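You operate a simulated robot arm through the tools that you are given. There is no shell and no other tool. Be economical: measure what you need, move in short steps, check, and stop when the job is done.

You are at the controls of a simulated two-armed robot. One attempt, no reset.

JOB
On the fridge worktop, fold the tea towel in half.

Only the result counts: the job must be done as asked and must still hold three seconds after the hand-in. Knocking over, shifting, dropping, spilling or breaking anything else fails it. Flat cloth is picked up by pressing the open fingertips on it (5 to 10 N) and closing them slowly along it; thin cloth reads only 2 to 8 mm in the jaws.

ROBOT AND FRAMES
Two 6-joint arms with two-finger parallel grippers on one trunk, on a base that drives. Base frame: it is fixed to the floor where the robot stands at the start and does not move with it; the origin is under the middle of the robot, x ahead of it, y to its left, z up; the surface under the hand at the start is at about z = 0.91. Units: m, rad, N and s.
The left shoulder is at the start at [0.28, 0.185, 1.03], the right one opposite. With the tool pointing down near the work surface each hand reaches from about 0.56 to 0.94 m from the robot's upright axis, wherever it stands, measured 20 degrees to its own side. Places, roughly: fridge worktop [0.7, -0.1, 0.9]. Payload 1.57 kg a hand.
The tool frame of a hand sits at the grasp point between the pads (the TCP): z along the fingers, y along the line on which they close. The tips reach 0.03 m beyond it. Largest opening 0.08 m; finger width 0.017, thickness 0.012; the body of the gripper, 0.04 by 0.082 m, starts 0.08 m behind the TCP.
Orientation is that of the tool frame in the base frame, as [roll, pitch, yaw] about the fixed x, y, z axes, in that order (R = Rz(yaw) Ry(pitch) Rx(roll)). With the fingers straight down and closing along the base's y, the tool's x points along the base's -x, its y along +y and its z along -z.

CONTROLS
- The arms move only by the tool send_rows. It takes "left_commands", "right_commands" or both (then of equal length, played together; a hand with none holds still); each is a list of rows, each an object of numbers (a shift or turn left out is 0, a gripper value left out holds the last): "dx", "dy", "dz": the shift along the tool's x, y, z in m; "rx", "ry", "rz": the turn, a rotation vector about the tool's x, y, z in rad. In form: [{"dx": .., "dy": .., "dz": .., "rx": .., "ry": .., "rz": ..}, ...]. A call has 1 to 12 rows; each row shifts and turns the commanded pose from where the row before left it, along the tool's axes as they then stand. "left_jaw" and "right_jaw" are, for a hand that has rows, the finger opening in m, from 0 to 0.08, set as the call begins (left out, the last holds). A row lasts 0.2 s, in which the tool goes at most 0.05 m and 0.15 rad; a call with a longer step from one row to the next is refused whole, and so is a gripper value outside its range. A pose out of reach is approached as far as the arm can. The call stops where the force on the tool passes 40 N (or 10 N more than at its start, if that is more) or the arm is blocked; 0.2 s more then pass. Each finger travels about 0.153 m/s and halts on what it meets, pressing with about 22 N; the grip force reading is that of the motor and also rises with nothing between the fingers. The clock runs only during rows and for 0.2 s after the last one: add rows that do not move to give the fingers time. The reply holds the time, the measured pose of the TCP, the force on the tool along the base axes, the opening and the grip force, in the units named above and with some noise, with the torque about the TCP (base axes, N m) and any sound that the robot's microphone picked up.
- Cameras (640 x 400 px; columns grow to the right, rows downward): "scene" is now at [0.2304, -0.0234, 1.4634]; the picture's right is [-0.34, -0.94, 0.00], its down [-0.76, 0.27, -0.59] and it looks along [0.56, -0.20, -0.81] (base axes); focal length 247 px, centre (320, 200). "left" rides on the left gripper at [0.072, 0.007, -0.122] in its tool frame; the picture's right is [-0.09, 1.00, 0.00], its down [-0.84, -0.08, -0.54] and it looks along [-0.54, -0.05, 0.84] (tool axes); focal length 238 px, centre (320, 200). "right" rides on the right gripper at [0.072, -0.007, -0.122] in its tool frame; the picture's right is [0.09, 1.00, 0.00], its down [-0.84, 0.08, -0.54] and it looks along [-0.54, 0.05, 0.84] (tool axes); focal length 238 px, centre (320, 200). There is no depth. A picture from a camera that has moved, and an enlarged one, comes with that camera's place and axes in the base frame and with its lens.
- grab_frame(camera): a new picture of that camera. The clock stands still meanwhile.
- move_column(by): slides the trunk up (or, below 0, down) by that many m; the arms and the scene camera ride with it, the base frame stays. It gives what a move gives, with no picture.
- roll_base(legs): drives the robot by 1 to 6 legs, each [ahead, turn to the left] in m and rad, along the robot's own axes; the way and the turn of a leg run together, so that a leg with both is an arc; at most 1.5 m and 3.142 rad a leg. The arms and the cameras ride along, it lands a little off, and it stops where it bumps. It gives what a move gives.
- turn_head(pan, tilt): turns the head with the scene camera to pan (to the left, within 1.501 rad either way) and tilt (down, from -0.506 to 1.204), counted from straight ahead of the robot. It gives what a move gives.
- enlarge(camera, box): a new picture of the part [left, top, right, bottom] of that camera's present view, enlarged. The clock stands still meanwhile.
- sign_off(): hands the job in; it is judged then, once.

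Go step by step. Nothing tells you exact positions but the pictures and the camera data: compare them with the known pose of the tool, close in by small moves and look again before you grip or let go. The budget is 120 turns and 108 pictures, counting those below and the enlarged ones. Unless the task says otherwise, let go and move clear before handing in, and close with one line.

The tools are called after "Emit:" by a JSON object that holds its "name" and its "arguments". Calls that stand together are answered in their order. send_rows: Moves the arms, as the interface text tells. Its arguments: {"type":"object","properties":{"left_commands":{"type":"array","items":{"type":"object","properties":{"dx":{"type":"number"},"dy":{"type":"number"},"dz":{"type":"number"},"rx":{"type":"number"},"ry":{"type":"number"},"rz":{"type":"number"}}}},"left_jaw":{"type":"number"},"right_commands":{"type":"array","items":{"type":"object","properties":{"dx":{"type":"number"},"dy":{"type":"number"},"dz":{"type":"number"},"rx":{"type":"number"},"ry":{"type":"number"},"rz":{"type":"number"}}}},"right_jaw":{"type":"number"}},"required":[]} The other tools are called the same way: move_column (by) slides the trunk up or down; roll_base (legs) drives the base; turn_head (pan, tilt) turns the head that bears the scene camera; grab_frame (camera) takes a picture; enlarge (camera, box) takes an enlarged picture of a part of a camera's view; sign_off () hands the job in.

At the start:

```text
clock: 0.0
left_ee_pos: [0.6035, 0.0798, 1.1057]
left_ee_rot: [-3.14, 0.0, 3.141]
left_ft_force: [-0.1, -0.5, 0.0]
left_wrist_torque: [0.02, 0.02, -0.02]
left_grip_width: 0.08
left_finger_force: 0.1
right_ee_pos: [0.4522, -0.4063, 1.1396]
right_ee_rot: [3.141, 0.0, -3.141]
right_ft_force: [0.1, 0.0, 0.1]
right_wrist_torque: [0.02, -0.02, 0.03]
right_grip_width: 0.0801
right_finger_force: 0.1
trunk travel left (down, up): [-0.725, 0.265]
robot x, y, heading: [-0.0032, 0.0044, 0.001]
head pan, tilt: [-0.344, 0.935]
```

scene: 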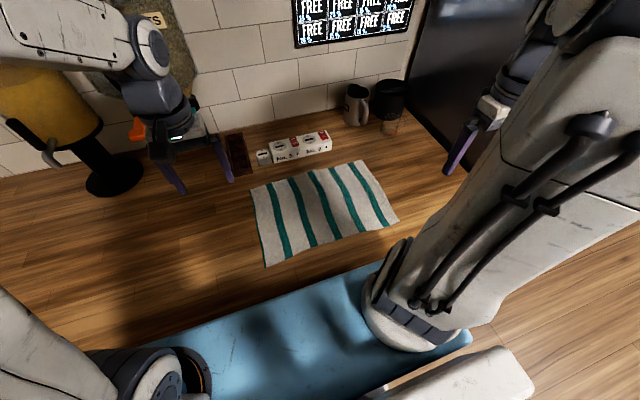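
right: 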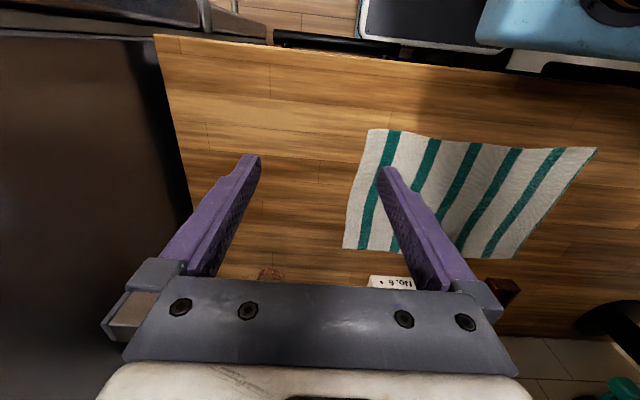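
left: 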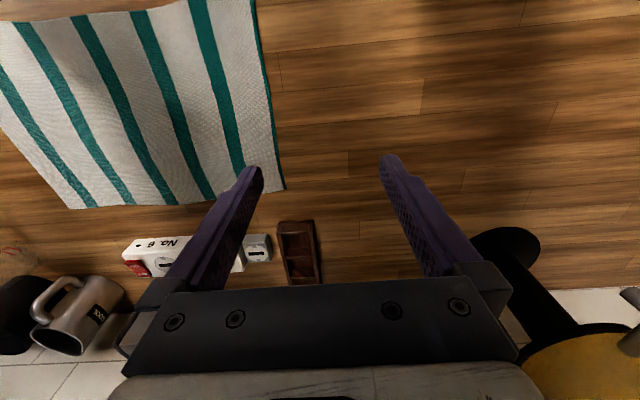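

The towel lies with its corners at about x 0.475–0.72 and y −0.335–0.018, and small boxes stand just beyond its far edge. I plan to take both far corners, one in each hand, and fold them towards the robot, so I'll back off a little first to get reach.

Emit:
{"name": "roll_base", "arguments": {"legs": [[-0.08, 0]]}}

Emit:
{"name": "grab_frame", "arguments": {"camera": "scene"}}

```text
clock: 1.1
left_ee_pos: [0.5249, 0.0798, 1.1068]
left_ee_rot: [-3.141, 0.0, 3.14]
left_ft_force: [-0.2, -0.2, -0.3]
left_wrist_torque: [0.03, 0.05, -0.02]
left_grip_width: 0.0798
left_finger_force: 0.0
right_ee_pos: [0.3735, -0.4072, 1.1386]
right_ee_rot: [3.142, 0.0, 3.141]
right_ft_force: [0.8, 0.5, -0.2]
right_wrist_torque: [0.05, 0.04, 0.03]
right_grip_width: 0.0799
right_finger_force: 0.1
trunk travel left (down, up): [-0.725, 0.265]
robot x, y, heading: [-0.0778, 0.0018, -0.002]
head pan, tilt: [-0.344, 0.935]
```

```text
104 pictures are left
camera scene: at [0.1501, -0.0235, 1.4633], right [-0.34, -0.94, 0.0], down [-0.76, 0.27, -0.59], along [0.56, -0.2, -0.81], focal length 247 px, centre (320, 200)
```

scene: 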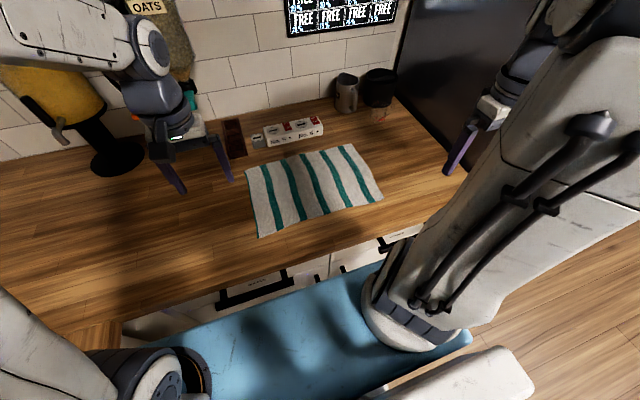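

The towel is still and in full view. Both hands go above the far corners next, so the wrist cameras can measure them.

Emit:
{"name": "send_rows", "arguments": {"left_commands": [{"dx": -0.017, "dy": -0.01, "dz": 0.006}, {"dx": -0.017, "dy": -0.01, "dz": 0.006}, {"dx": -0.017, "dy": -0.01, "dz": 0.006}, {"dx": -0.017, "dy": -0.01, "dz": 0.006}, {"dx": -0.017, "dy": -0.01, "dz": 0.006}, {"dx": -0.017, "dy": -0.01, "dz": 0.006}, {"dx": -0.017, "dy": -0.01, "dz": 0.006}, {"dx": -0.017, "dy": -0.01, "dz": 0.006}, {}], "right_commands": [{"dx": -0.036, "dy": 0.011, "dz": 0.01}, {"dx": -0.036, "dy": 0.011, "dz": 0.01}, {"dx": -0.036, "dy": 0.011, "dz": 0.01}, {"dx": -0.036, "dy": 0.011, "dz": 0.01}, {"dx": -0.036, "dy": 0.011, "dz": 0.01}, {"dx": -0.036, "dy": 0.011, "dz": 0.01}, {"dx": -0.036, "dy": 0.011, "dz": 0.01}, {"dx": -0.036, "dy": 0.011, "dz": 0.01}, {}], "left_jaw": 0.04, "right_jaw": 0.04}}

Emit:
{"name": "grab_frame", "arguments": {"camera": "left"}}

Emit:
{"name": "grab_frame", "arguments": {"camera": "right"}}

Emit:
{"name": "enlarge", "arguments": {"camera": "scene", "box": [220, 100, 420, 250]}}

```text
clock: 3.1
left_ee_pos: [0.6602, -0.0011, 1.058]
left_ee_rot: [3.141, -0.001, 3.139]
left_ft_force: [0.4, -0.3, 0.0]
left_wrist_torque: [0.02, 0.0, -0.01]
left_grip_width: 0.0402
left_finger_force: 0.0
right_ee_pos: [0.6602, -0.3209, 1.0592]
right_ee_rot: [3.141, 0.001, 3.139]
right_ft_force: [0.7, -0.9, -0.5]
right_wrist_torque: [0.01, -0.01, 0.03]
right_grip_width: 0.0404
right_finger_force: 0.1
trunk travel left (down, up): [-0.725, 0.265]
robot x, y, heading: [-0.0806, 0.0014, -0.0]
head pan, tilt: [-0.344, 0.935]
```

```text
103 pictures are left
camera left: at [0.5871, 0.0058, 1.1806], right [0.09, 1.0, 0.0], down [0.84, -0.08, 0.54], along [0.54, -0.05, -0.84], focal length 238 px, centre (320, 200)
```

left: 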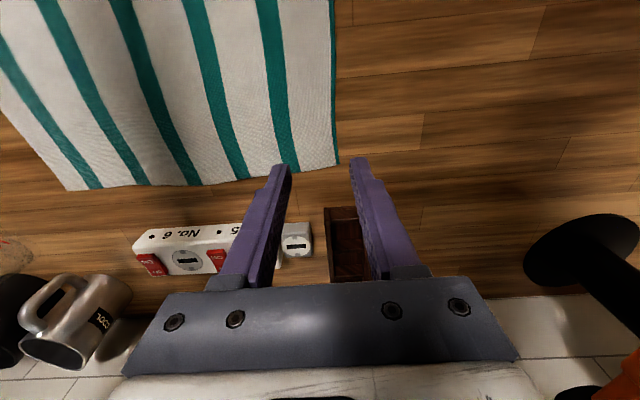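

```text
102 pictures are left
camera right: at [0.5877, -0.3275, 1.1806], right [-0.09, 1.0, 0.0], down [0.84, 0.08, 0.54], along [0.54, 0.05, -0.84], focal length 238 px, centre (320, 200)
```

right: 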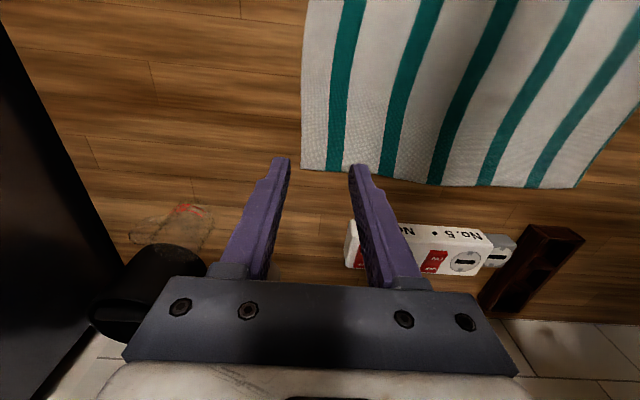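

```text
2.67 times, centred on (320, 175) of scene
camera zoom: at [0.15, -0.0236, 1.4633], right [-0.34, -0.94, 0.0], down [-0.76, 0.27, -0.59], along [0.56, -0.2, -0.81], focal length 659 px, centre (320, 267)
```

zoom: 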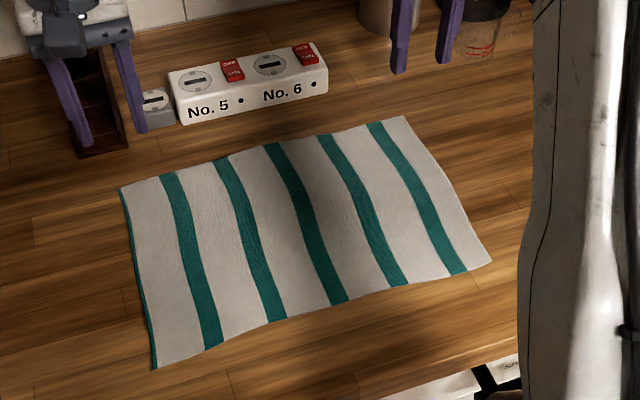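

The far corners measure (0.708, 0.017) and (0.719, −0.337), and the near edge is at x of about 0.475. I'll lower both hands to just above the far corners, about 1.3 cm inside the edge.

Emit:
{"name": "send_rows", "arguments": {"left_commands": [{"dx": -0.007, "dy": -0.0022, "dz": 0.0}, {"dx": -0.014, "dy": -0.0044, "dz": 0.02}, {"dx": -0.007, "dy": -0.0022, "dz": 0.025}, {"dx": -0.007, "dy": -0.0022, "dz": 0.025}, {"dz": 0.025}, {}], "right_commands": [{"dx": -0.01, "dy": 0.003, "dz": 0.0}, {"dx": -0.016, "dy": 0.004, "dz": 0.02}, {"dx": -0.01, "dy": 0.003, "dz": 0.025}, {"dx": -0.01, "dy": 0.003, "dz": 0.025}, {"dz": 0.025}, {}], "left_jaw": 0.03, "right_jaw": 0.03}}

Emit:
{"name": "grab_frame", "arguments": {"camera": "left"}}

Emit:
{"name": "grab_frame", "arguments": {"camera": "right"}}

Emit:
{"name": "enlarge", "arguments": {"camera": "scene", "box": [220, 100, 420, 250]}}

```text
clock: 4.5
left_ee_pos: [0.6957, -0.0131, 0.9632]
left_ee_rot: [-3.141, 0.001, 3.141]
left_ft_force: [-0.1, 0.1, -1.0]
left_wrist_torque: [0.02, 0.02, 0.02]
left_grip_width: 0.0298
left_finger_force: 0.0
right_ee_pos: [0.7055, -0.3067, 0.9628]
right_ee_rot: [-3.14, -0.001, -3.14]
right_ft_force: [0.1, -0.2, -0.1]
right_wrist_torque: [0.01, 0.0, 0.01]
right_grip_width: 0.03
right_finger_force: 0.1
trunk travel left (down, up): [-0.725, 0.265]
robot x, y, heading: [-0.0807, 0.0017, -0.001]
head pan, tilt: [-0.344, 0.935]
```

```text
100 pictures are left
camera left: at [0.6224, -0.0057, 1.0855], right [0.09, 1.0, 0.0], down [0.84, -0.08, 0.54], along [0.54, -0.05, -0.84], focal length 238 px, centre (320, 200)
```

left: 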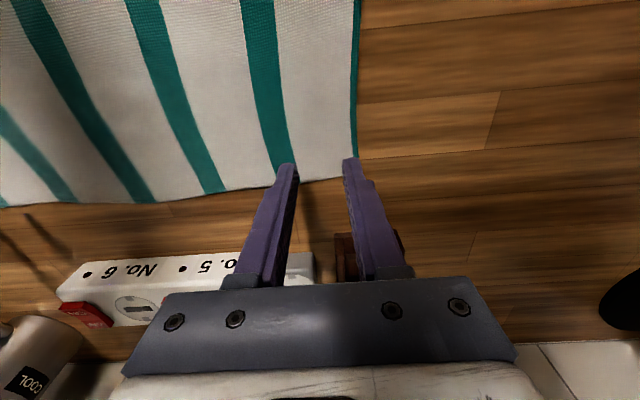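

```text
99 pictures are left
camera right: at [0.6331, -0.3143, 1.0853], right [-0.09, 1.0, 0.0], down [0.84, 0.08, 0.54], along [0.54, 0.05, -0.84], focal length 238 px, centre (320, 200)
```

right: 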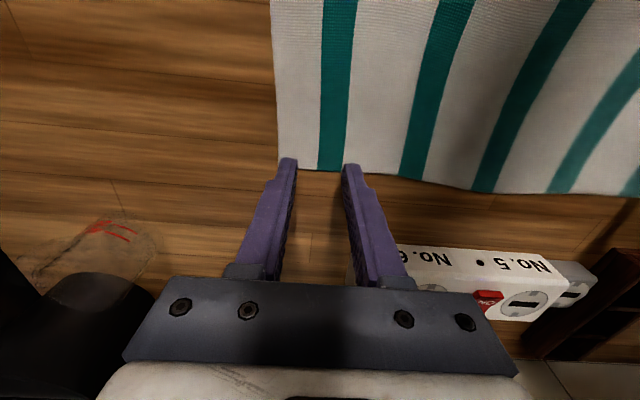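

```text
2.67 times, centred on (320, 175) of scene
camera zoom: at [0.1498, -0.0236, 1.4633], right [-0.34, -0.94, 0.0], down [-0.76, 0.27, -0.59], along [0.56, -0.2, -0.81], focal length 659 px, centre (320, 267)
```

zoom: 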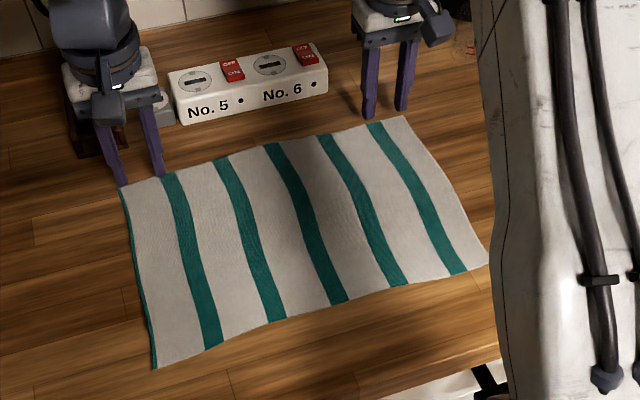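

The left corner is slightly rounded, with its edge at x ≈ 0.70–0.714, so I'll move the left hand 12 mm inwards and the right one 6 mm. Then I'll go down gently towards contact.

Emit:
{"name": "send_rows", "arguments": {"left_commands": [{"dx": 0.012}, {"dz": 0.01}, {"dz": 0.006}, {"dz": 0.003}, {}], "right_commands": [{"dx": 0.006}, {"dz": 0.01}, {"dz": 0.006}, {"dz": 0.003}, {}]}}

```text
clock: 5.7
left_ee_pos: [0.6828, -0.0135, 0.9452]
left_ee_rot: [3.141, 0.002, 3.141]
left_ft_force: [0.1, 1.2, -0.1]
left_wrist_torque: [0.0, 0.0, 0.02]
left_grip_width: 0.0299
left_finger_force: 0.1
right_ee_pos: [0.6986, -0.3069, 0.946]
right_ee_rot: [-3.141, 0.0, -3.142]
right_ft_force: [0.5, -0.3, -0.6]
right_wrist_torque: [-0.01, 0.01, 0.0]
right_grip_width: 0.0299
right_finger_force: 0.1
trunk travel left (down, up): [-0.725, 0.265]
robot x, y, heading: [-0.0827, -0.0009, -0.003]
head pan, tilt: [-0.344, 0.935]
```

Neither hand is touching yet, so I'll go down a few millimetres more.

Emit:
{"name": "send_rows", "arguments": {"left_commands": [{"dz": 0.002}, {"dz": 0.002}, {}], "right_commands": [{"dz": 0.002}, {"dz": 0.002}, {}]}}

```text
clock: 6.5
left_ee_pos: [0.6829, -0.0115, 0.9416]
left_ee_rot: [-3.141, 0.001, 3.139]
left_ft_force: [1.2, -0.3, 3.2]
left_wrist_torque: [0.05, -0.04, 0.0]
left_grip_width: 0.03
left_finger_force: 0.0
right_ee_pos: [0.699, -0.3067, 0.9419]
right_ee_rot: [-3.14, 0.004, -3.141]
right_ft_force: [-0.2, -0.2, 3.6]
right_wrist_torque: [-0.01, -0.03, 0.0]
right_grip_width: 0.03
right_finger_force: 0.0
trunk travel left (down, up): [-0.725, 0.265]
robot x, y, heading: [-0.081, 0.0015, -0.001]
head pan, tilt: [-0.344, 0.935]
```

Both hands now touch at about 3.5 N. I'll press about 1.5 mm further.

Emit:
{"name": "send_rows", "arguments": {"left_commands": [{"dz": 0.0015}, {}], "right_commands": [{"dz": 0.0015}, {}]}}

Emit:
{"name": "grab_frame", "arguments": {"camera": "left"}}

Emit:
{"name": "grab_frame", "arguments": {"camera": "right"}}

```text
clock: 7.1
left_ee_pos: [0.6821, -0.0123, 0.9411]
left_ee_rot: [-3.139, 0.003, 3.139]
left_ft_force: [1.7, 0.6, 12.5]
left_wrist_torque: [0.23, -0.03, -0.01]
left_grip_width: 0.03
left_finger_force: 0.0
right_ee_pos: [0.6985, -0.3072, 0.942]
right_ee_rot: [3.142, 0.004, 3.139]
right_ft_force: [1.2, 1.6, 12.2]
right_wrist_torque: [-0.04, -0.07, 0.0]
right_grip_width: 0.03
right_finger_force: 0.1
trunk travel left (down, up): [-0.725, 0.265]
robot x, y, heading: [-0.0799, -0.0002, 0.004]
head pan, tilt: [-0.344, 0.935]
```

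```text
97 pictures are left
camera left: at [0.6094, -0.005, 1.0629], right [0.09, 1.0, 0.0], down [0.83, -0.08, 0.55], along [0.54, -0.05, -0.84], focal length 238 px, centre (320, 200)
```

left: 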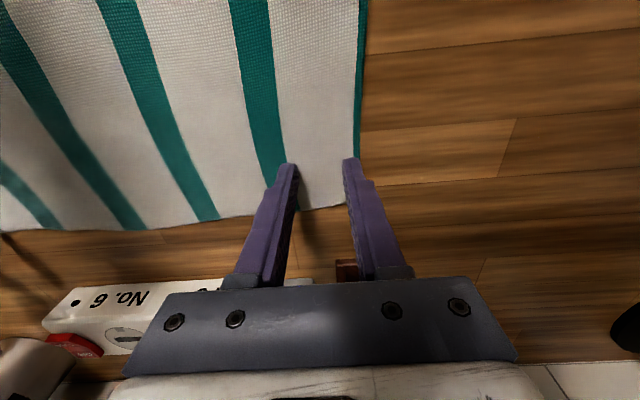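

```text
96 pictures are left
camera right: at [0.6271, -0.3142, 1.0632], right [-0.09, 1.0, 0.0], down [0.84, 0.08, 0.54], along [0.54, 0.05, -0.84], focal length 238 px, centre (320, 200)
```

right: 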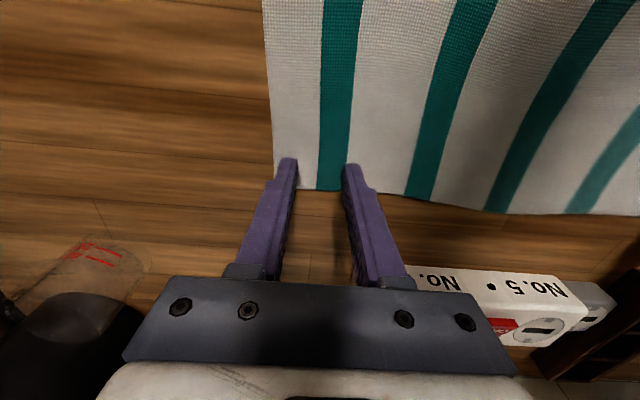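

The tips rest on the cloth inside both far corners at about 12 N. I'll ease off slightly and start closing slowly.

Emit:
{"name": "send_rows", "arguments": {"left_commands": [{"dz": -0.0005}, {}], "right_commands": [{"dz": -0.0005}, {}], "left_jaw": 0.024, "right_jaw": 0.024}}

Emit:
{"name": "send_rows", "arguments": {"left_commands": [{}], "right_commands": [{}], "left_jaw": 0.018, "right_jaw": 0.018}}

Emit:
{"name": "enlarge", "arguments": {"camera": "left", "box": [240, 120, 400, 220]}}

Emit:
{"name": "enlarge", "arguments": {"camera": "right", "box": [240, 120, 400, 220]}}

```text
clock: 7.7
left_ee_pos: [0.6831, -0.012, 0.9421]
left_ee_rot: [-3.14, 0.001, 3.14]
left_ft_force: [1.9, -2.0, 13.6]
left_wrist_torque: [0.13, -0.02, -0.02]
left_grip_width: 0.0228
left_finger_force: 0.0
right_ee_pos: [0.6992, -0.3067, 0.9417]
right_ee_rot: [3.14, 0.001, -3.141]
right_ft_force: [1.7, 0.9, 15.3]
right_wrist_torque: [-0.02, -0.06, -0.01]
right_grip_width: 0.0223
right_finger_force: 0.1
trunk travel left (down, up): [-0.725, 0.265]
robot x, y, heading: [-0.0833, -0.0004, 0.0]
head pan, tilt: [-0.344, 0.935]
```

```text
clock: 8.1
left_ee_pos: [0.6817, -0.0126, 0.9409]
left_ee_rot: [-3.139, 0.0, 3.139]
left_ft_force: [0.8, -2.4, 15.0]
left_wrist_torque: [0.1, -0.02, -0.02]
left_grip_width: 0.017
left_finger_force: 0.1
right_ee_pos: [0.6993, -0.3065, 0.9424]
right_ee_rot: [3.142, 0.002, -3.141]
right_ft_force: [-0.6, 3.0, 16.5]
right_wrist_torque: [0.04, -0.05, 0.01]
right_grip_width: 0.0161
right_finger_force: 0.1
trunk travel left (down, up): [-0.725, 0.265]
robot x, y, heading: [-0.0815, 0.0048, 0.001]
head pan, tilt: [-0.344, 0.935]
```

```text
4.00 times, centred on (320, 170) of left
camera zoom: at [0.6089, -0.0052, 1.063], right [0.09, 1.0, 0.0], down [0.84, -0.08, 0.54], along [0.54, -0.05, -0.84], focal length 953 px, centre (320, 320)
```

zoom: 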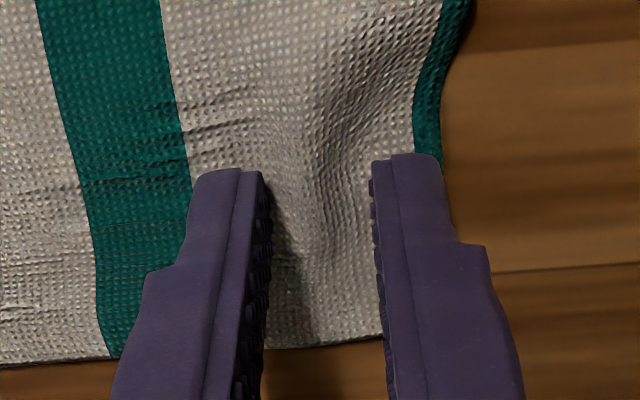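

```text
4.00 times, centred on (320, 170) of right
camera zoom: at [0.6266, -0.3142, 1.0633], right [-0.09, 1.0, 0.0], down [0.84, 0.08, 0.54], along [0.54, 0.05, -0.84], focal length 953 px, centre (320, 320)
```

zoom: 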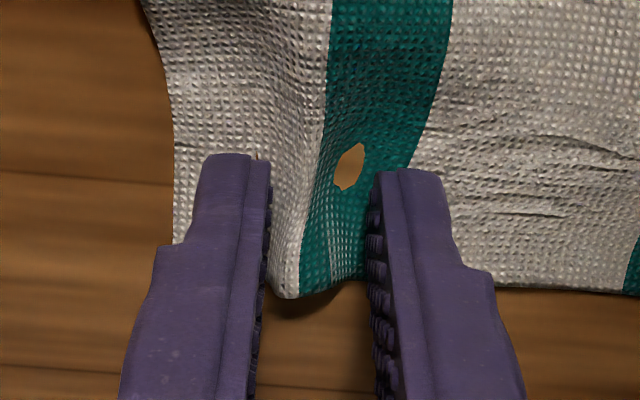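

Both hands have raised a ruck between the pads. I'll keep closing slowly and take a little pressure off.

Emit:
{"name": "send_rows", "arguments": {"left_commands": [{"dz": -0.0005}], "right_commands": [{"dz": -0.0005}], "left_jaw": 0.012, "right_jaw": 0.012}}

Emit:
{"name": "send_rows", "arguments": {"left_commands": [{}], "right_commands": [{}], "left_jaw": 0.006, "right_jaw": 0.006}}

Emit:
{"name": "send_rows", "arguments": {"left_commands": [{}, {}, {}], "right_commands": [{}, {}, {}], "left_jaw": 0.0, "right_jaw": 0.0}}

Emit:
{"name": "enlarge", "arguments": {"camera": "left", "box": [240, 120, 400, 220]}}

Emit:
{"name": "enlarge", "arguments": {"camera": "right", "box": [240, 120, 400, 220]}}

```text
clock: 8.5
left_ee_pos: [0.6813, -0.0116, 0.9405]
left_ee_rot: [-3.141, 0.002, 3.14]
left_ft_force: [1.8, -4.8, 12.6]
left_wrist_torque: [-0.02, -0.07, -0.07]
left_grip_width: 0.0129
left_finger_force: 0.7
right_ee_pos: [0.6989, -0.3074, 0.9417]
right_ee_rot: [3.141, 0.0, 3.141]
right_ft_force: [-2.3, 5.7, 16.8]
right_wrist_torque: [0.07, 0.02, 0.05]
right_grip_width: 0.0117
right_finger_force: 0.1
trunk travel left (down, up): [-0.725, 0.265]
robot x, y, heading: [-0.0769, -0.001, -0.005]
head pan, tilt: [-0.344, 0.935]
```

```text
clock: 8.9
left_ee_pos: [0.6812, -0.0122, 0.9408]
left_ee_rot: [3.141, 0.0, 3.14]
left_ft_force: [-0.2, -5.0, 12.3]
left_wrist_torque: [-0.05, -0.02, -0.04]
left_grip_width: 0.0065
left_finger_force: 0.1
right_ee_pos: [0.6986, -0.3074, 0.9416]
right_ee_rot: [3.141, 0.001, -3.141]
right_ft_force: [0.1, 5.0, 16.2]
right_wrist_torque: [0.09, -0.03, -0.01]
right_grip_width: 0.0069
right_finger_force: 0.4
trunk travel left (down, up): [-0.725, 0.265]
robot x, y, heading: [-0.0821, -0.0012, 0.003]
head pan, tilt: [-0.344, 0.935]
```

```text
clock: 9.7
left_ee_pos: [0.6824, -0.0121, 0.9418]
left_ee_rot: [-3.141, 0.003, 3.14]
left_ft_force: [-0.9, -6.4, 11.5]
left_wrist_torque: [-0.18, -0.01, -0.04]
left_grip_width: 0.002
left_finger_force: 22.5
right_ee_pos: [0.6989, -0.3067, 0.9422]
right_ee_rot: [-3.141, 0.001, 3.141]
right_ft_force: [-0.8, 6.2, 16.4]
right_wrist_torque: [0.09, -0.06, -0.02]
right_grip_width: 0.0021
right_finger_force: 22.0
trunk travel left (down, up): [-0.725, 0.265]
robot x, y, heading: [-0.0806, -0.0047, -0.003]
head pan, tilt: [-0.344, 0.935]
```

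```text
4.00 times, centred on (320, 170) of left
camera zoom: at [0.6085, -0.005, 1.0631], right [0.09, 1.0, 0.0], down [0.84, -0.08, 0.54], along [0.54, -0.05, -0.84], focal length 953 px, centre (320, 320)
```

zoom: 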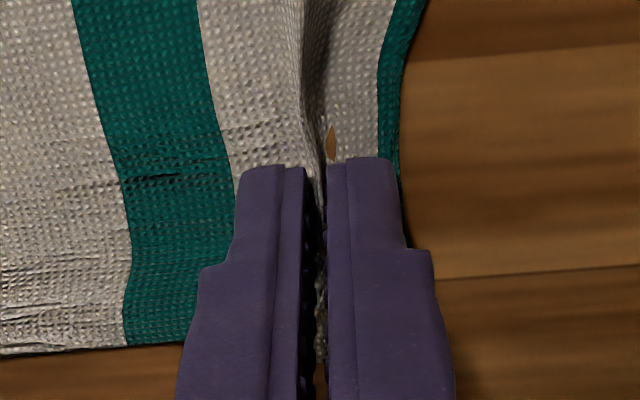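

```text
4.00 times, centred on (320, 170) of right
camera zoom: at [0.6268, -0.3145, 1.0633], right [-0.09, 1.0, 0.0], down [0.84, 0.08, 0.54], along [0.54, 0.05, -0.84], focal length 953 px, centre (320, 320)
```

zoom: 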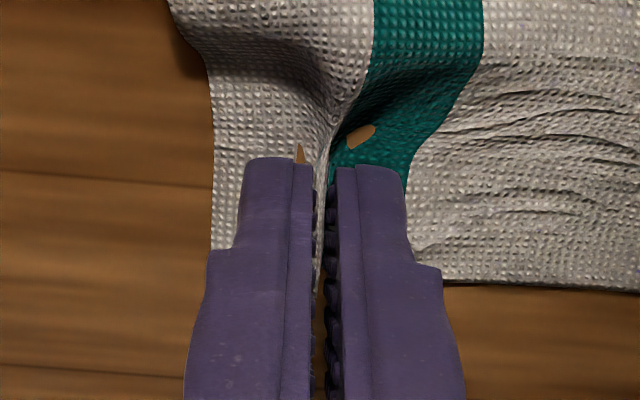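

Both jaws read about 2 mm with cloth between the pads. I'll lift 3 cm slowly as a test.

Emit:
{"name": "send_rows", "arguments": {"left_commands": [{"dz": -0.005}, {"dz": -0.008}, {"dz": -0.01}, {"dz": -0.01}, {}], "right_commands": [{"dz": -0.005}, {"dz": -0.008}, {"dz": -0.01}, {"dz": -0.01}, {}]}}

Emit:
{"name": "grab_frame", "arguments": {"camera": "left"}}

Emit:
{"name": "grab_frame", "arguments": {"camera": "right"}}

Emit:
{"name": "enlarge", "arguments": {"camera": "scene", "box": [220, 100, 420, 250]}}

```text
clock: 10.9
left_ee_pos: [0.6825, -0.0115, 0.9734]
left_ee_rot: [3.141, 0.0, 3.139]
left_ft_force: [0.9, -9.2, -0.4]
left_wrist_torque: [-0.27, 0.0, -0.04]
left_grip_width: 0.0018
left_finger_force: 22.1
right_ee_pos: [0.6989, -0.3069, 0.9738]
right_ee_rot: [-3.141, -0.002, -3.141]
right_ft_force: [0.1, 7.1, -0.3]
right_wrist_torque: [0.25, -0.01, -0.04]
right_grip_width: 0.0023
right_finger_force: 22.3
trunk travel left (down, up): [-0.725, 0.265]
robot x, y, heading: [-0.0807, -0.0028, -0.001]
head pan, tilt: [-0.344, 0.935]
```

```text
91 pictures are left
camera left: at [0.6095, -0.0051, 1.0951], right [0.09, 1.0, 0.0], down [0.84, -0.08, 0.54], along [0.54, -0.05, -0.84], focal length 238 px, centre (320, 200)
```

left: 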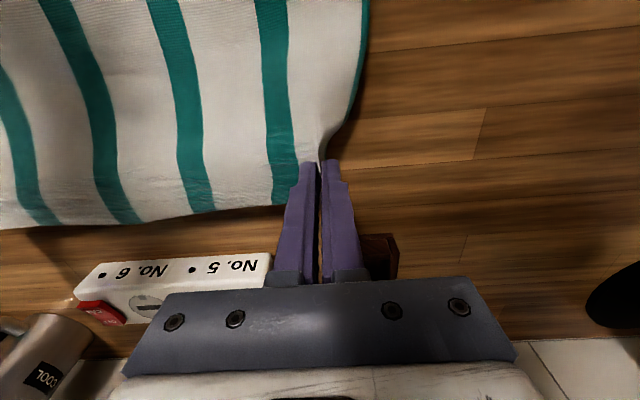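

```text
90 pictures are left
camera right: at [0.6276, -0.3147, 1.0956], right [-0.09, 1.0, 0.0], down [0.84, 0.08, 0.54], along [0.54, 0.05, -0.84], focal length 238 px, centre (320, 200)
```

right: 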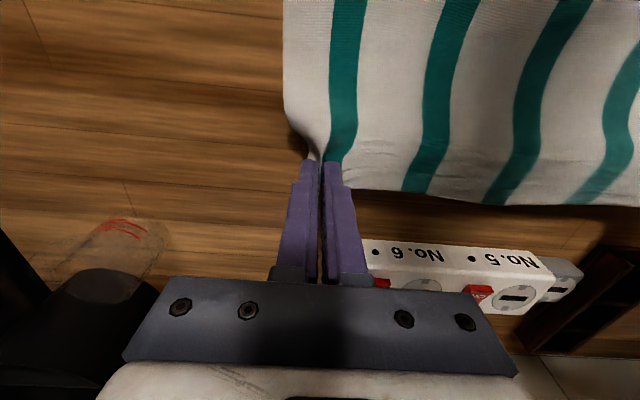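

```text
2.67 times, centred on (320, 175) of scene
camera zoom: at [0.1495, -0.0235, 1.4634], right [-0.34, -0.94, 0.0], down [-0.76, 0.27, -0.59], along [0.56, -0.2, -0.81], focal length 659 px, centre (320, 267)
```

zoom: 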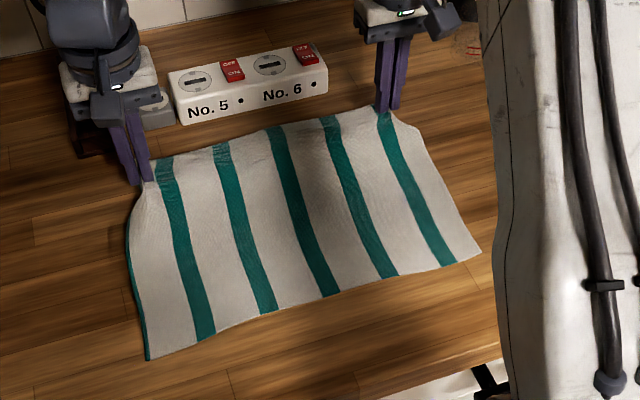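

Both corners are held and the cloth between the hands is taut, with about 8 N of sideways pull. I'll bring the hands slightly together and begin the arc back towards the robot, over a fold line at x ≈ 0.60.

Emit:
{"name": "send_rows", "arguments": {"left_commands": [{"dx": 0.012, "dz": -0.0145, "dy": -0.002}, {"dx": 0.0125, "dz": -0.0145, "dy": -0.002}, {"dx": 0.01, "dz": -0.0035}, {"dx": 0.01, "dz": -0.0035}, {"dx": 0.01, "dz": -0.0035}, {"dx": 0.01, "dz": -0.0035}, {"dx": 0.01, "dz": -0.0035}, {"dx": 0.01, "dz": -0.0035}, {}], "right_commands": [{"dx": 0.013, "dz": -0.0145, "dy": 0.002}, {"dx": 0.0138, "dz": -0.0145, "dy": 0.002}, {"dx": 0.011, "dz": -0.0035}, {"dx": 0.011, "dz": -0.0035}, {"dx": 0.011, "dz": -0.0035}, {"dx": 0.011, "dz": -0.0035}, {"dx": 0.011, "dz": -0.0035}, {"dx": 0.011, "dz": -0.0035}, {}]}}

Emit:
{"name": "enlarge", "arguments": {"camera": "scene", "box": [220, 100, 420, 250]}}

Emit:
{"name": "grab_frame", "arguments": {"camera": "left"}}

Emit:
{"name": "grab_frame", "arguments": {"camera": "right"}}

```text
clock: 12.9
left_ee_pos: [0.5968, -0.0158, 1.0224]
left_ee_rot: [-3.142, 0.0, 3.14]
left_ft_force: [0.3, -1.7, -0.6]
left_wrist_torque: [-0.01, -0.01, 0.02]
left_grip_width: 0.0019
left_finger_force: 22.6
right_ee_pos: [0.6062, -0.3018, 1.0236]
right_ee_rot: [-3.141, 0.0, 3.139]
right_ft_force: [0.0, 1.4, -0.5]
right_wrist_torque: [0.03, -0.01, -0.04]
right_grip_width: 0.0022
right_finger_force: 21.8
trunk travel left (down, up): [-0.725, 0.265]
robot x, y, heading: [-0.0767, 0.0004, -0.001]
head pan, tilt: [-0.344, 0.935]
```

```text
2.67 times, centred on (320, 175) of scene
camera zoom: at [0.1495, -0.0235, 1.4634], right [-0.34, -0.94, 0.0], down [-0.76, 0.27, -0.59], along [0.56, -0.2, -0.81], focal length 659 px, centre (320, 267)
```

zoom: 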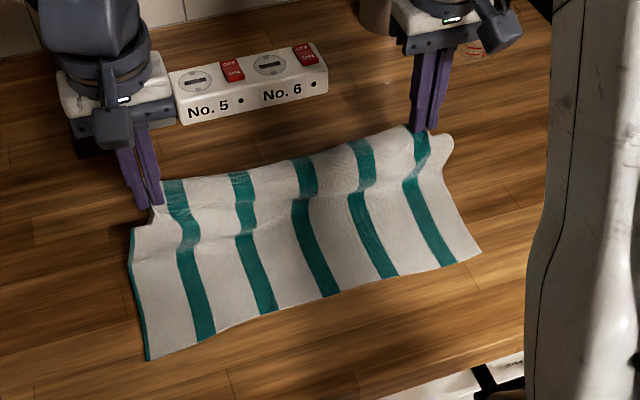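

```text
87 pictures are left
camera left: at [0.5247, -0.0089, 1.1453], right [0.09, 1.0, 0.0], down [0.84, -0.08, 0.54], along [0.54, -0.05, -0.84], focal length 238 px, centre (320, 200)
```

left: 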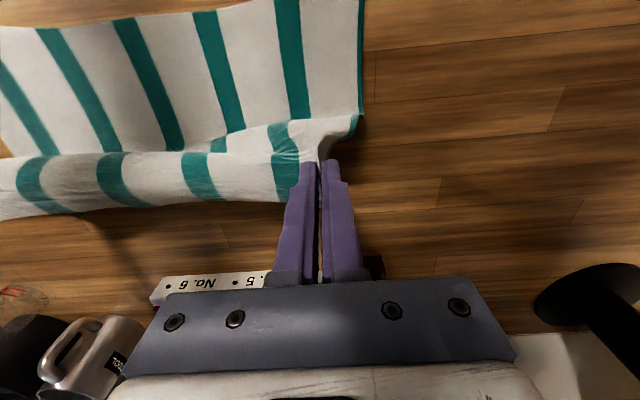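

```text
86 pictures are left
camera right: at [0.5342, -0.3103, 1.1458], right [-0.09, 1.0, 0.0], down [0.84, 0.08, 0.54], along [0.54, 0.05, -0.84], focal length 238 px, centre (320, 200)
```

right: 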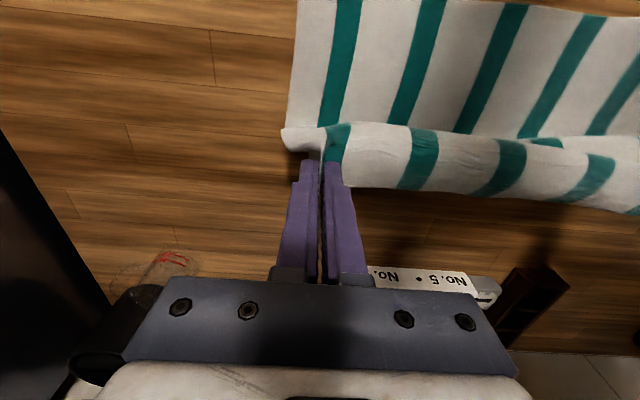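

The cloth has lifted cleanly and leaves the table at x ≈ 0.60. Its last 2 cm point away from the robot, so I'll tilt the fingers forward to turn that edge over. The backward travel will then come mostly from the base.

Emit:
{"name": "send_rows", "arguments": {"left_commands": [{"dx": 0.004, "dz": 0.006, "ry": -0.15}, {"dx": 0.0049, "dz": 0.0053, "ry": -0.15}, {"dx": 0.0056, "dz": 0.0045, "ry": -0.15}, {"dx": 0.0062, "dz": 0.0037, "ry": -0.15}, {"dx": 0.0067, "dz": 0.0027, "ry": -0.15}, {"dx": 0.007, "dz": 0.0017, "ry": -0.15}, {}], "right_commands": [{"dx": 0.004, "dz": 0.006, "ry": -0.15}, {"dx": 0.0049, "dz": 0.0053, "ry": -0.15}, {"dx": 0.0056, "dz": 0.0045, "ry": -0.15}, {"dx": 0.0062, "dz": 0.0037, "ry": -0.15}, {"dx": 0.0067, "dz": 0.0027, "ry": -0.15}, {"dx": 0.007, "dz": 0.0017, "ry": -0.15}, {}]}}

Emit:
{"name": "enlarge", "arguments": {"camera": "scene", "box": [220, 100, 420, 250]}}

Emit:
{"name": "grab_frame", "arguments": {"camera": "left"}}

```text
clock: 14.5
left_ee_pos: [0.5749, -0.0159, 0.9879]
left_ee_rot: [-3.141, 0.899, 3.137]
left_ft_force: [0.4, -0.8, 0.1]
left_wrist_torque: [0.02, -0.01, 0.01]
left_grip_width: 0.0018
left_finger_force: 21.8
right_ee_pos: [0.5846, -0.2997, 0.9907]
right_ee_rot: [3.11, 0.837, 3.128]
right_ft_force: [-0.8, 0.3, -0.3]
right_wrist_torque: [0.02, -0.01, 0.01]
right_grip_width: 0.0021
right_finger_force: 21.8
right hand out of reach, approached as far as the arm can: row 4
trunk travel left (down, up): [-0.725, 0.265]
robot x, y, heading: [-0.0777, 0.0006, -0.001]
head pan, tilt: [-0.344, 0.935]
```

```text
2.67 times, centred on (320, 175) of scene
camera zoom: at [0.1497, -0.0238, 1.4633], right [-0.34, -0.94, 0.0], down [-0.76, 0.27, -0.59], along [0.56, -0.2, -0.81], focal length 659 px, centre (320, 267)
```

zoom: 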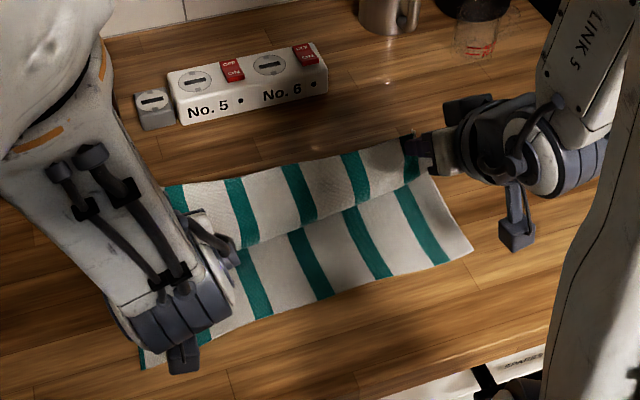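

```text
84 pictures are left
camera left: at [0.4328, -0.0093, 1.0064], right [0.06, 1.0, 0.07], down [0.09, -0.08, 0.99], along [0.99, -0.05, -0.1], focal length 238 px, centre (320, 200)
```

left: 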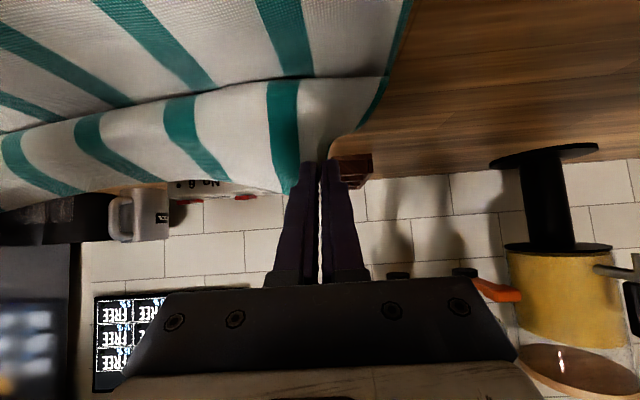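

The tilt turned the held edge upward; the right hand stopped slightly short in tilt but keeps its grip. I'll carry the edge towards the robot by backing the base 6 cm.

Emit:
{"name": "roll_base", "arguments": {"legs": [[-0.06, 0]]}}

Emit:
{"name": "grab_frame", "arguments": {"camera": "scene"}}

Emit:
{"name": "grab_frame", "arguments": {"camera": "left"}}

Emit:
{"name": "grab_frame", "arguments": {"camera": "right"}}

```text
clock: 15.4
left_ee_pos: [0.5158, -0.0173, 0.9864]
left_ee_rot: [3.141, 0.898, 3.139]
left_ft_force: [-0.6, -0.4, 0.2]
left_wrist_torque: [0.0, 0.01, -0.03]
left_grip_width: 0.0018
left_finger_force: 21.9
right_ee_pos: [0.5246, -0.2983, 0.9906]
right_ee_rot: [3.109, 0.837, 3.128]
right_ft_force: [0.2, -1.0, -0.7]
right_wrist_torque: [0.01, -0.01, 0.0]
right_grip_width: 0.0021
right_finger_force: 22.0
trunk travel left (down, up): [-0.725, 0.265]
robot x, y, heading: [-0.1388, 0.0003, -0.002]
head pan, tilt: [-0.344, 0.935]
```

```text
83 pictures are left
camera scene: at [0.09, -0.0235, 1.4632], right [-0.34, -0.94, 0.0], down [-0.76, 0.27, -0.59], along [0.56, -0.2, -0.81], focal length 247 px, centre (320, 200)
```

scene: 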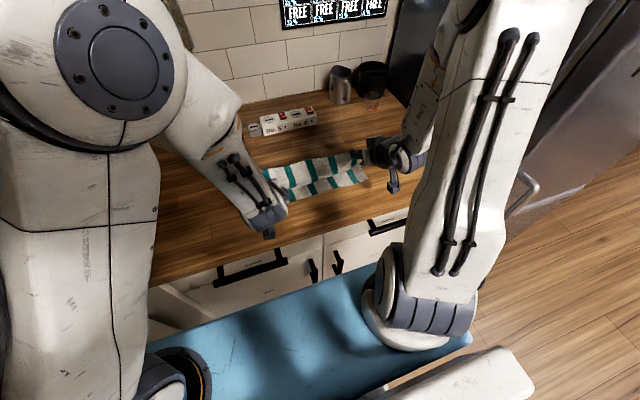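

```text
82 pictures are left
camera left: at [0.3732, -0.0092, 1.0064], right [0.06, 1.0, 0.07], down [0.1, -0.08, 0.99], along [0.99, -0.05, -0.1], focal length 238 px, centre (320, 200)
```

left: 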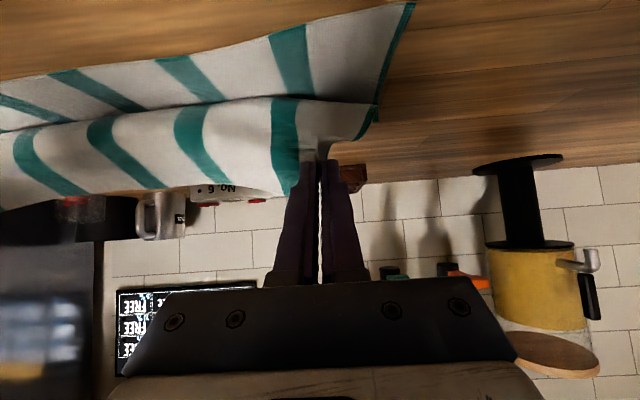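

```text
81 pictures are left
camera right: at [0.3857, -0.3079, 1.0184], right [-0.07, 1.0, -0.05], down [0.16, 0.06, 0.99], along [0.98, 0.07, -0.16], focal length 238 px, centre (320, 200)
```

right: 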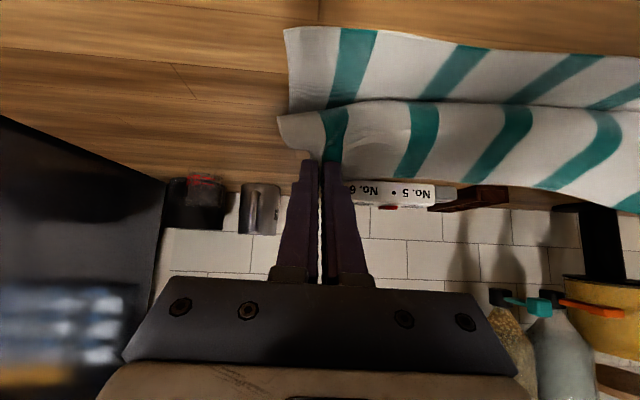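

The towel stayed put and the upper half now stands up over the fold line. I'll lower it and bring it onto the near edge.

Emit:
{"name": "send_rows", "arguments": {"left_commands": [{"dx": 0.0088, "dz": 0.0013}, {"dx": 0.0088, "dz": 0.0013}, {"dx": 0.0088, "dz": 0.0013}, {"dx": 0.0088, "dz": 0.0013}, {}], "right_commands": [{"dx": 0.0096, "dz": 0.0009, "ry": 0.06}, {"dx": 0.0096, "dz": 0.0013}, {"dx": 0.0096, "dz": 0.0013}, {"dx": 0.0096, "dz": 0.0013}, {}]}}

Emit:
{"name": "grab_frame", "arguments": {"camera": "left"}}

Emit:
{"name": "grab_frame", "arguments": {"camera": "right"}}

Emit:
{"name": "enlarge", "arguments": {"camera": "scene", "box": [220, 100, 420, 250]}}

```text
clock: 16.6
left_ee_pos: [0.4989, -0.0214, 0.9634]
left_ee_rot: [3.134, 0.898, 3.136]
left_ft_force: [-0.8, -0.5, -0.1]
left_wrist_torque: [0.05, -0.03, 0.02]
left_grip_width: 0.002
left_finger_force: 22.1
left hand out of reach, approached as far as the arm can: row 4
right_ee_pos: [0.5107, -0.303, 0.9592]
right_ee_rot: [3.102, 0.773, 3.129]
right_ft_force: [0.1, 1.0, 0.5]
right_wrist_torque: [-0.01, -0.01, -0.01]
right_grip_width: 0.0023
right_finger_force: 21.9
right hand out of reach, approached as far as the arm can: row 3, 4
trunk travel left (down, up): [-0.725, 0.265]
robot x, y, heading: [-0.1401, 0.0032, 0.0]
head pan, tilt: [-0.344, 0.935]
```

```text
80 pictures are left
camera left: at [0.3582, -0.014, 0.9832], right [0.06, 1.0, 0.08], down [0.1, -0.08, 0.99], along [0.99, -0.05, -0.1], focal length 238 px, centre (320, 200)
```

left: 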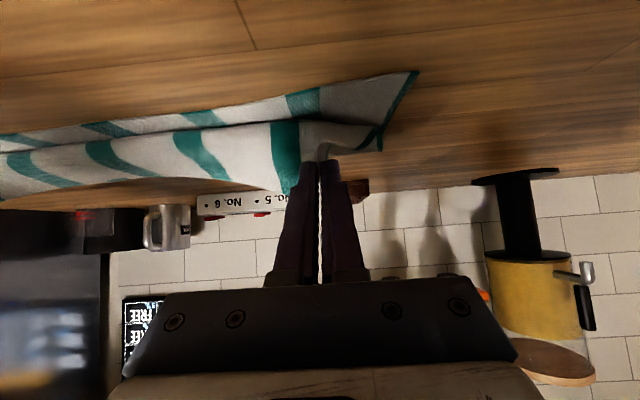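

```text
79 pictures are left
camera right: at [0.3739, -0.3135, 0.9958], right [-0.08, 1.0, -0.04], down [0.22, 0.05, 0.97], along [0.97, 0.07, -0.22], focal length 238 px, centre (320, 200)
```

right: 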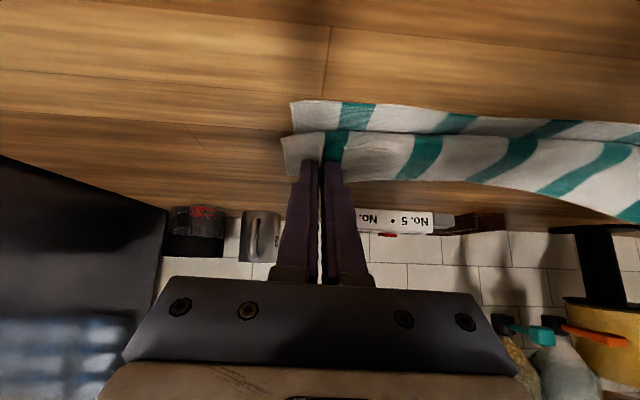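

```text
2.67 times, centred on (320, 175) of scene
camera zoom: at [0.0894, -0.0236, 1.4633], right [-0.34, -0.94, 0.0], down [-0.76, 0.27, -0.59], along [0.56, -0.2, -0.81], focal length 659 px, centre (320, 267)
```

zoom: 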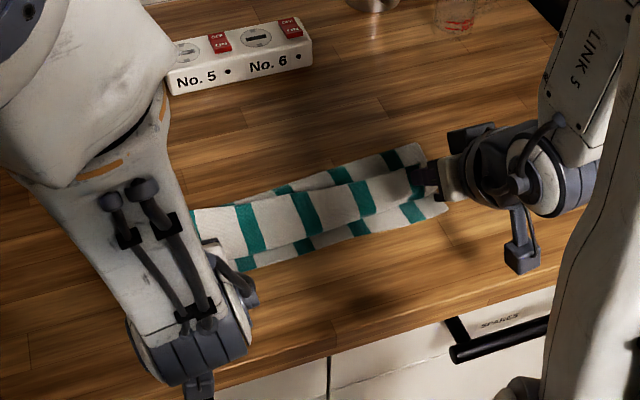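

The reach limit now is the low, tilted wrist, so the last bit will use the base and the trunk: 1.2 cm back, then 2 cm down.

Emit:
{"name": "roll_base", "arguments": {"legs": [[-0.012, 0]]}}

Emit:
{"name": "move_column", "arguments": {"by": -0.018}}

Emit:
{"name": "grab_frame", "arguments": {"camera": "left"}}

Emit:
{"name": "grab_frame", "arguments": {"camera": "right"}}

Emit:
{"name": "enlarge", "arguments": {"camera": "scene", "box": [220, 100, 420, 250]}}

```text
clock: 17.4
left_ee_pos: [0.4875, -0.0213, 0.964]
left_ee_rot: [3.134, 0.897, 3.135]
left_ft_force: [0.7, 0.5, -0.9]
left_wrist_torque: [0.02, 0.02, 0.02]
left_grip_width: 0.0021
left_finger_force: 21.4
right_ee_pos: [0.4988, -0.3037, 0.958]
right_ee_rot: [3.102, 0.772, 3.127]
right_ft_force: [-0.2, 0.2, 0.0]
right_wrist_torque: [-0.01, 0.02, 0.02]
right_grip_width: 0.002
right_finger_force: 21.6
trunk travel left (down, up): [-0.725, 0.265]
robot x, y, heading: [-0.1521, 0.0026, -0.001]
head pan, tilt: [-0.344, 0.935]
```

```text
clock: 18.0
left_ee_pos: [0.4869, -0.0217, 0.945]
left_ee_rot: [3.135, 0.898, 3.136]
left_ft_force: [0.0, 0.1, 1.0]
left_wrist_torque: [0.01, 0.01, -0.04]
left_grip_width: 0.002
left_finger_force: 21.6
right_ee_pos: [0.4982, -0.3044, 0.9406]
right_ee_rot: [3.101, 0.772, 3.129]
right_ft_force: [0.8, -0.1, 1.6]
right_wrist_torque: [-0.01, -0.03, 0.01]
right_grip_width: 0.0024
right_finger_force: 21.8
trunk travel left (down, up): [-0.707, 0.283]
robot x, y, heading: [-0.1505, 0.0001, 0.0]
head pan, tilt: [-0.344, 0.935]
```

```text
77 pictures are left
camera left: at [0.3461, -0.014, 0.9653], right [0.06, 1.0, 0.08], down [0.1, -0.08, 0.99], along [0.99, -0.05, -0.1], focal length 238 px, centre (320, 200)
```

left: 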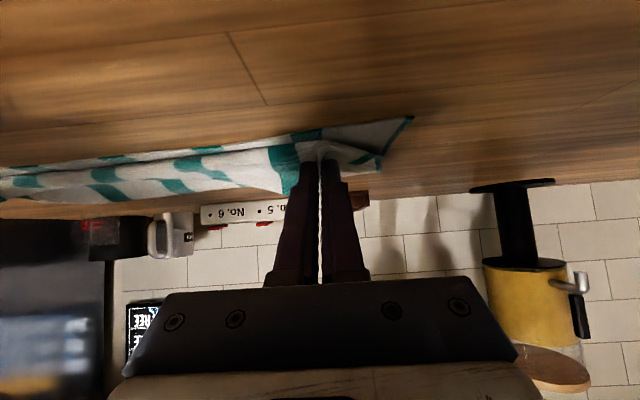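

```text
76 pictures are left
camera right: at [0.3619, -0.3135, 0.978], right [-0.08, 1.0, -0.04], down [0.22, 0.05, 0.97], along [0.97, 0.07, -0.22], focal length 238 px, centre (320, 200)
```

right: 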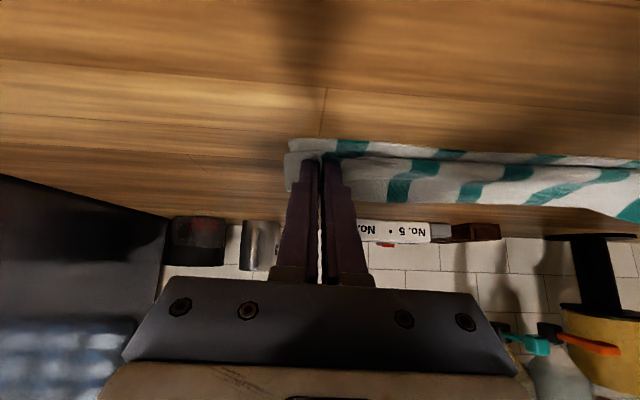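

```text
2.67 times, centred on (320, 175) of scene
camera zoom: at [0.0773, -0.0235, 1.4453], right [-0.34, -0.94, 0.0], down [-0.76, 0.27, -0.59], along [0.56, -0.2, -0.81], focal length 659 px, centre (320, 267)
```

zoom: 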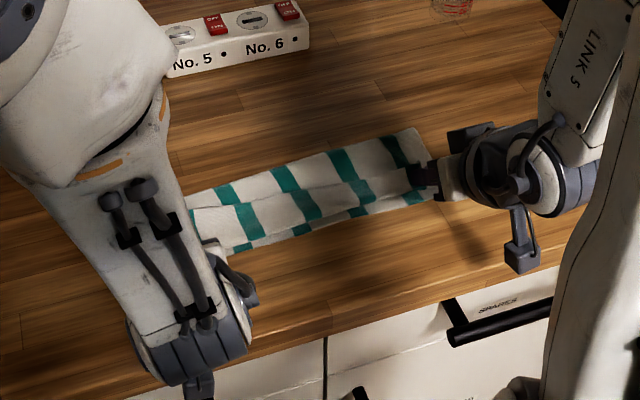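

The fingertips are about 1 cm above the table at x ≈ 0.51, just inside the near edge. I'll go down 5 mm more, open the jaws and back straight out along the fingers.

Emit:
{"name": "move_column", "arguments": {"by": -0.005}}

Emit:
{"name": "send_rows", "arguments": {"left_commands": [{}, {}, {}], "right_commands": [{}, {}, {}], "left_jaw": 0.015, "right_jaw": 0.015}}

Emit:
{"name": "grab_frame", "arguments": {"camera": "left"}}

Emit:
{"name": "grab_frame", "arguments": {"camera": "right"}}

```text
clock: 18.6
left_ee_pos: [0.4859, -0.0194, 0.9422]
left_ee_rot: [3.135, 0.899, 3.138]
left_ft_force: [0.5, 0.2, -0.5]
left_wrist_torque: [0.02, -0.01, 0.02]
left_grip_width: 0.0021
left_finger_force: 22.8
right_ee_pos: [0.4985, -0.3035, 0.9398]
right_ee_rot: [3.105, 0.782, 3.13]
right_ft_force: [-5.7, 1.7, 31.1]
right_wrist_torque: [-0.08, -0.31, 0.02]
right_grip_width: 0.0023
right_finger_force: 22.1
trunk travel left (down, up): [-0.702, 0.288]
robot x, y, heading: [-0.1543, -0.0024, -0.001]
head pan, tilt: [-0.344, 0.935]
```

```text
clock: 19.5
left_ee_pos: [0.486, -0.0211, 0.9397]
left_ee_rot: [3.135, 0.898, 3.137]
left_ft_force: [0.7, 0.1, 0.6]
left_wrist_torque: [-0.02, 0.03, 0.0]
left_grip_width: 0.015
left_finger_force: 0.1
right_ee_pos: [0.5019, -0.3025, 0.9399]
right_ee_rot: [3.106, 0.791, 3.129]
right_ft_force: [3.3, 1.8, 11.7]
right_wrist_torque: [-0.07, -0.26, 0.07]
right_grip_width: 0.0123
right_finger_force: 0.1
trunk travel left (down, up): [-0.702, 0.288]
robot x, y, heading: [-0.1579, -0.0038, -0.002]
head pan, tilt: [-0.344, 0.935]
stopped in row 3 (right hand): the force on the tool passed its limit at 42 N (the readings are from after the stop); the commanded pose is now the measured one
```

```text
74 pictures are left
camera left: at [0.3456, -0.0135, 0.96], right [0.06, 1.0, 0.08], down [0.1, -0.08, 0.99], along [0.99, -0.05, -0.1], focal length 238 px, centre (320, 200)
```

left: 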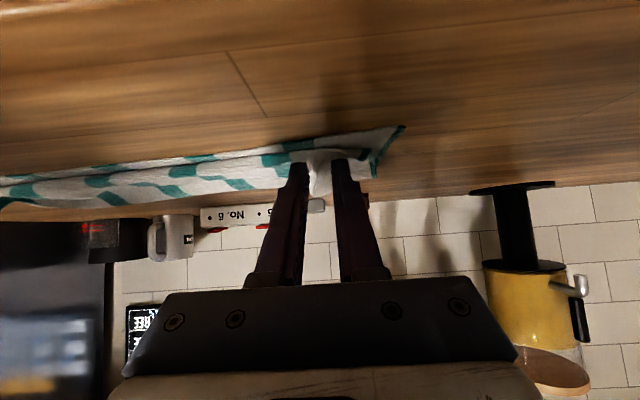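

```text
73 pictures are left
camera right: at [0.3644, -0.3135, 0.9743], right [-0.08, 1.0, -0.04], down [0.2, 0.06, 0.98], along [0.98, 0.07, -0.21], focal length 238 px, centre (320, 200)
```

right: 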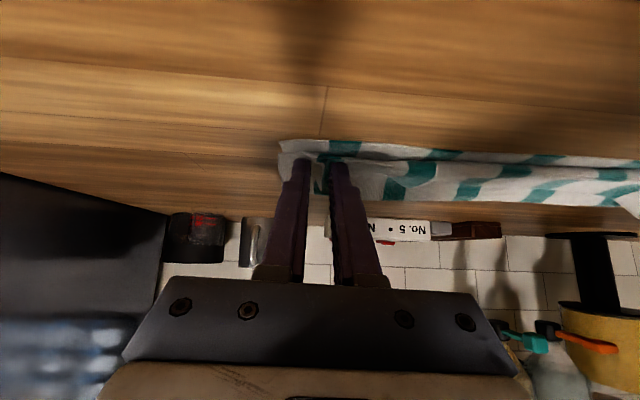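

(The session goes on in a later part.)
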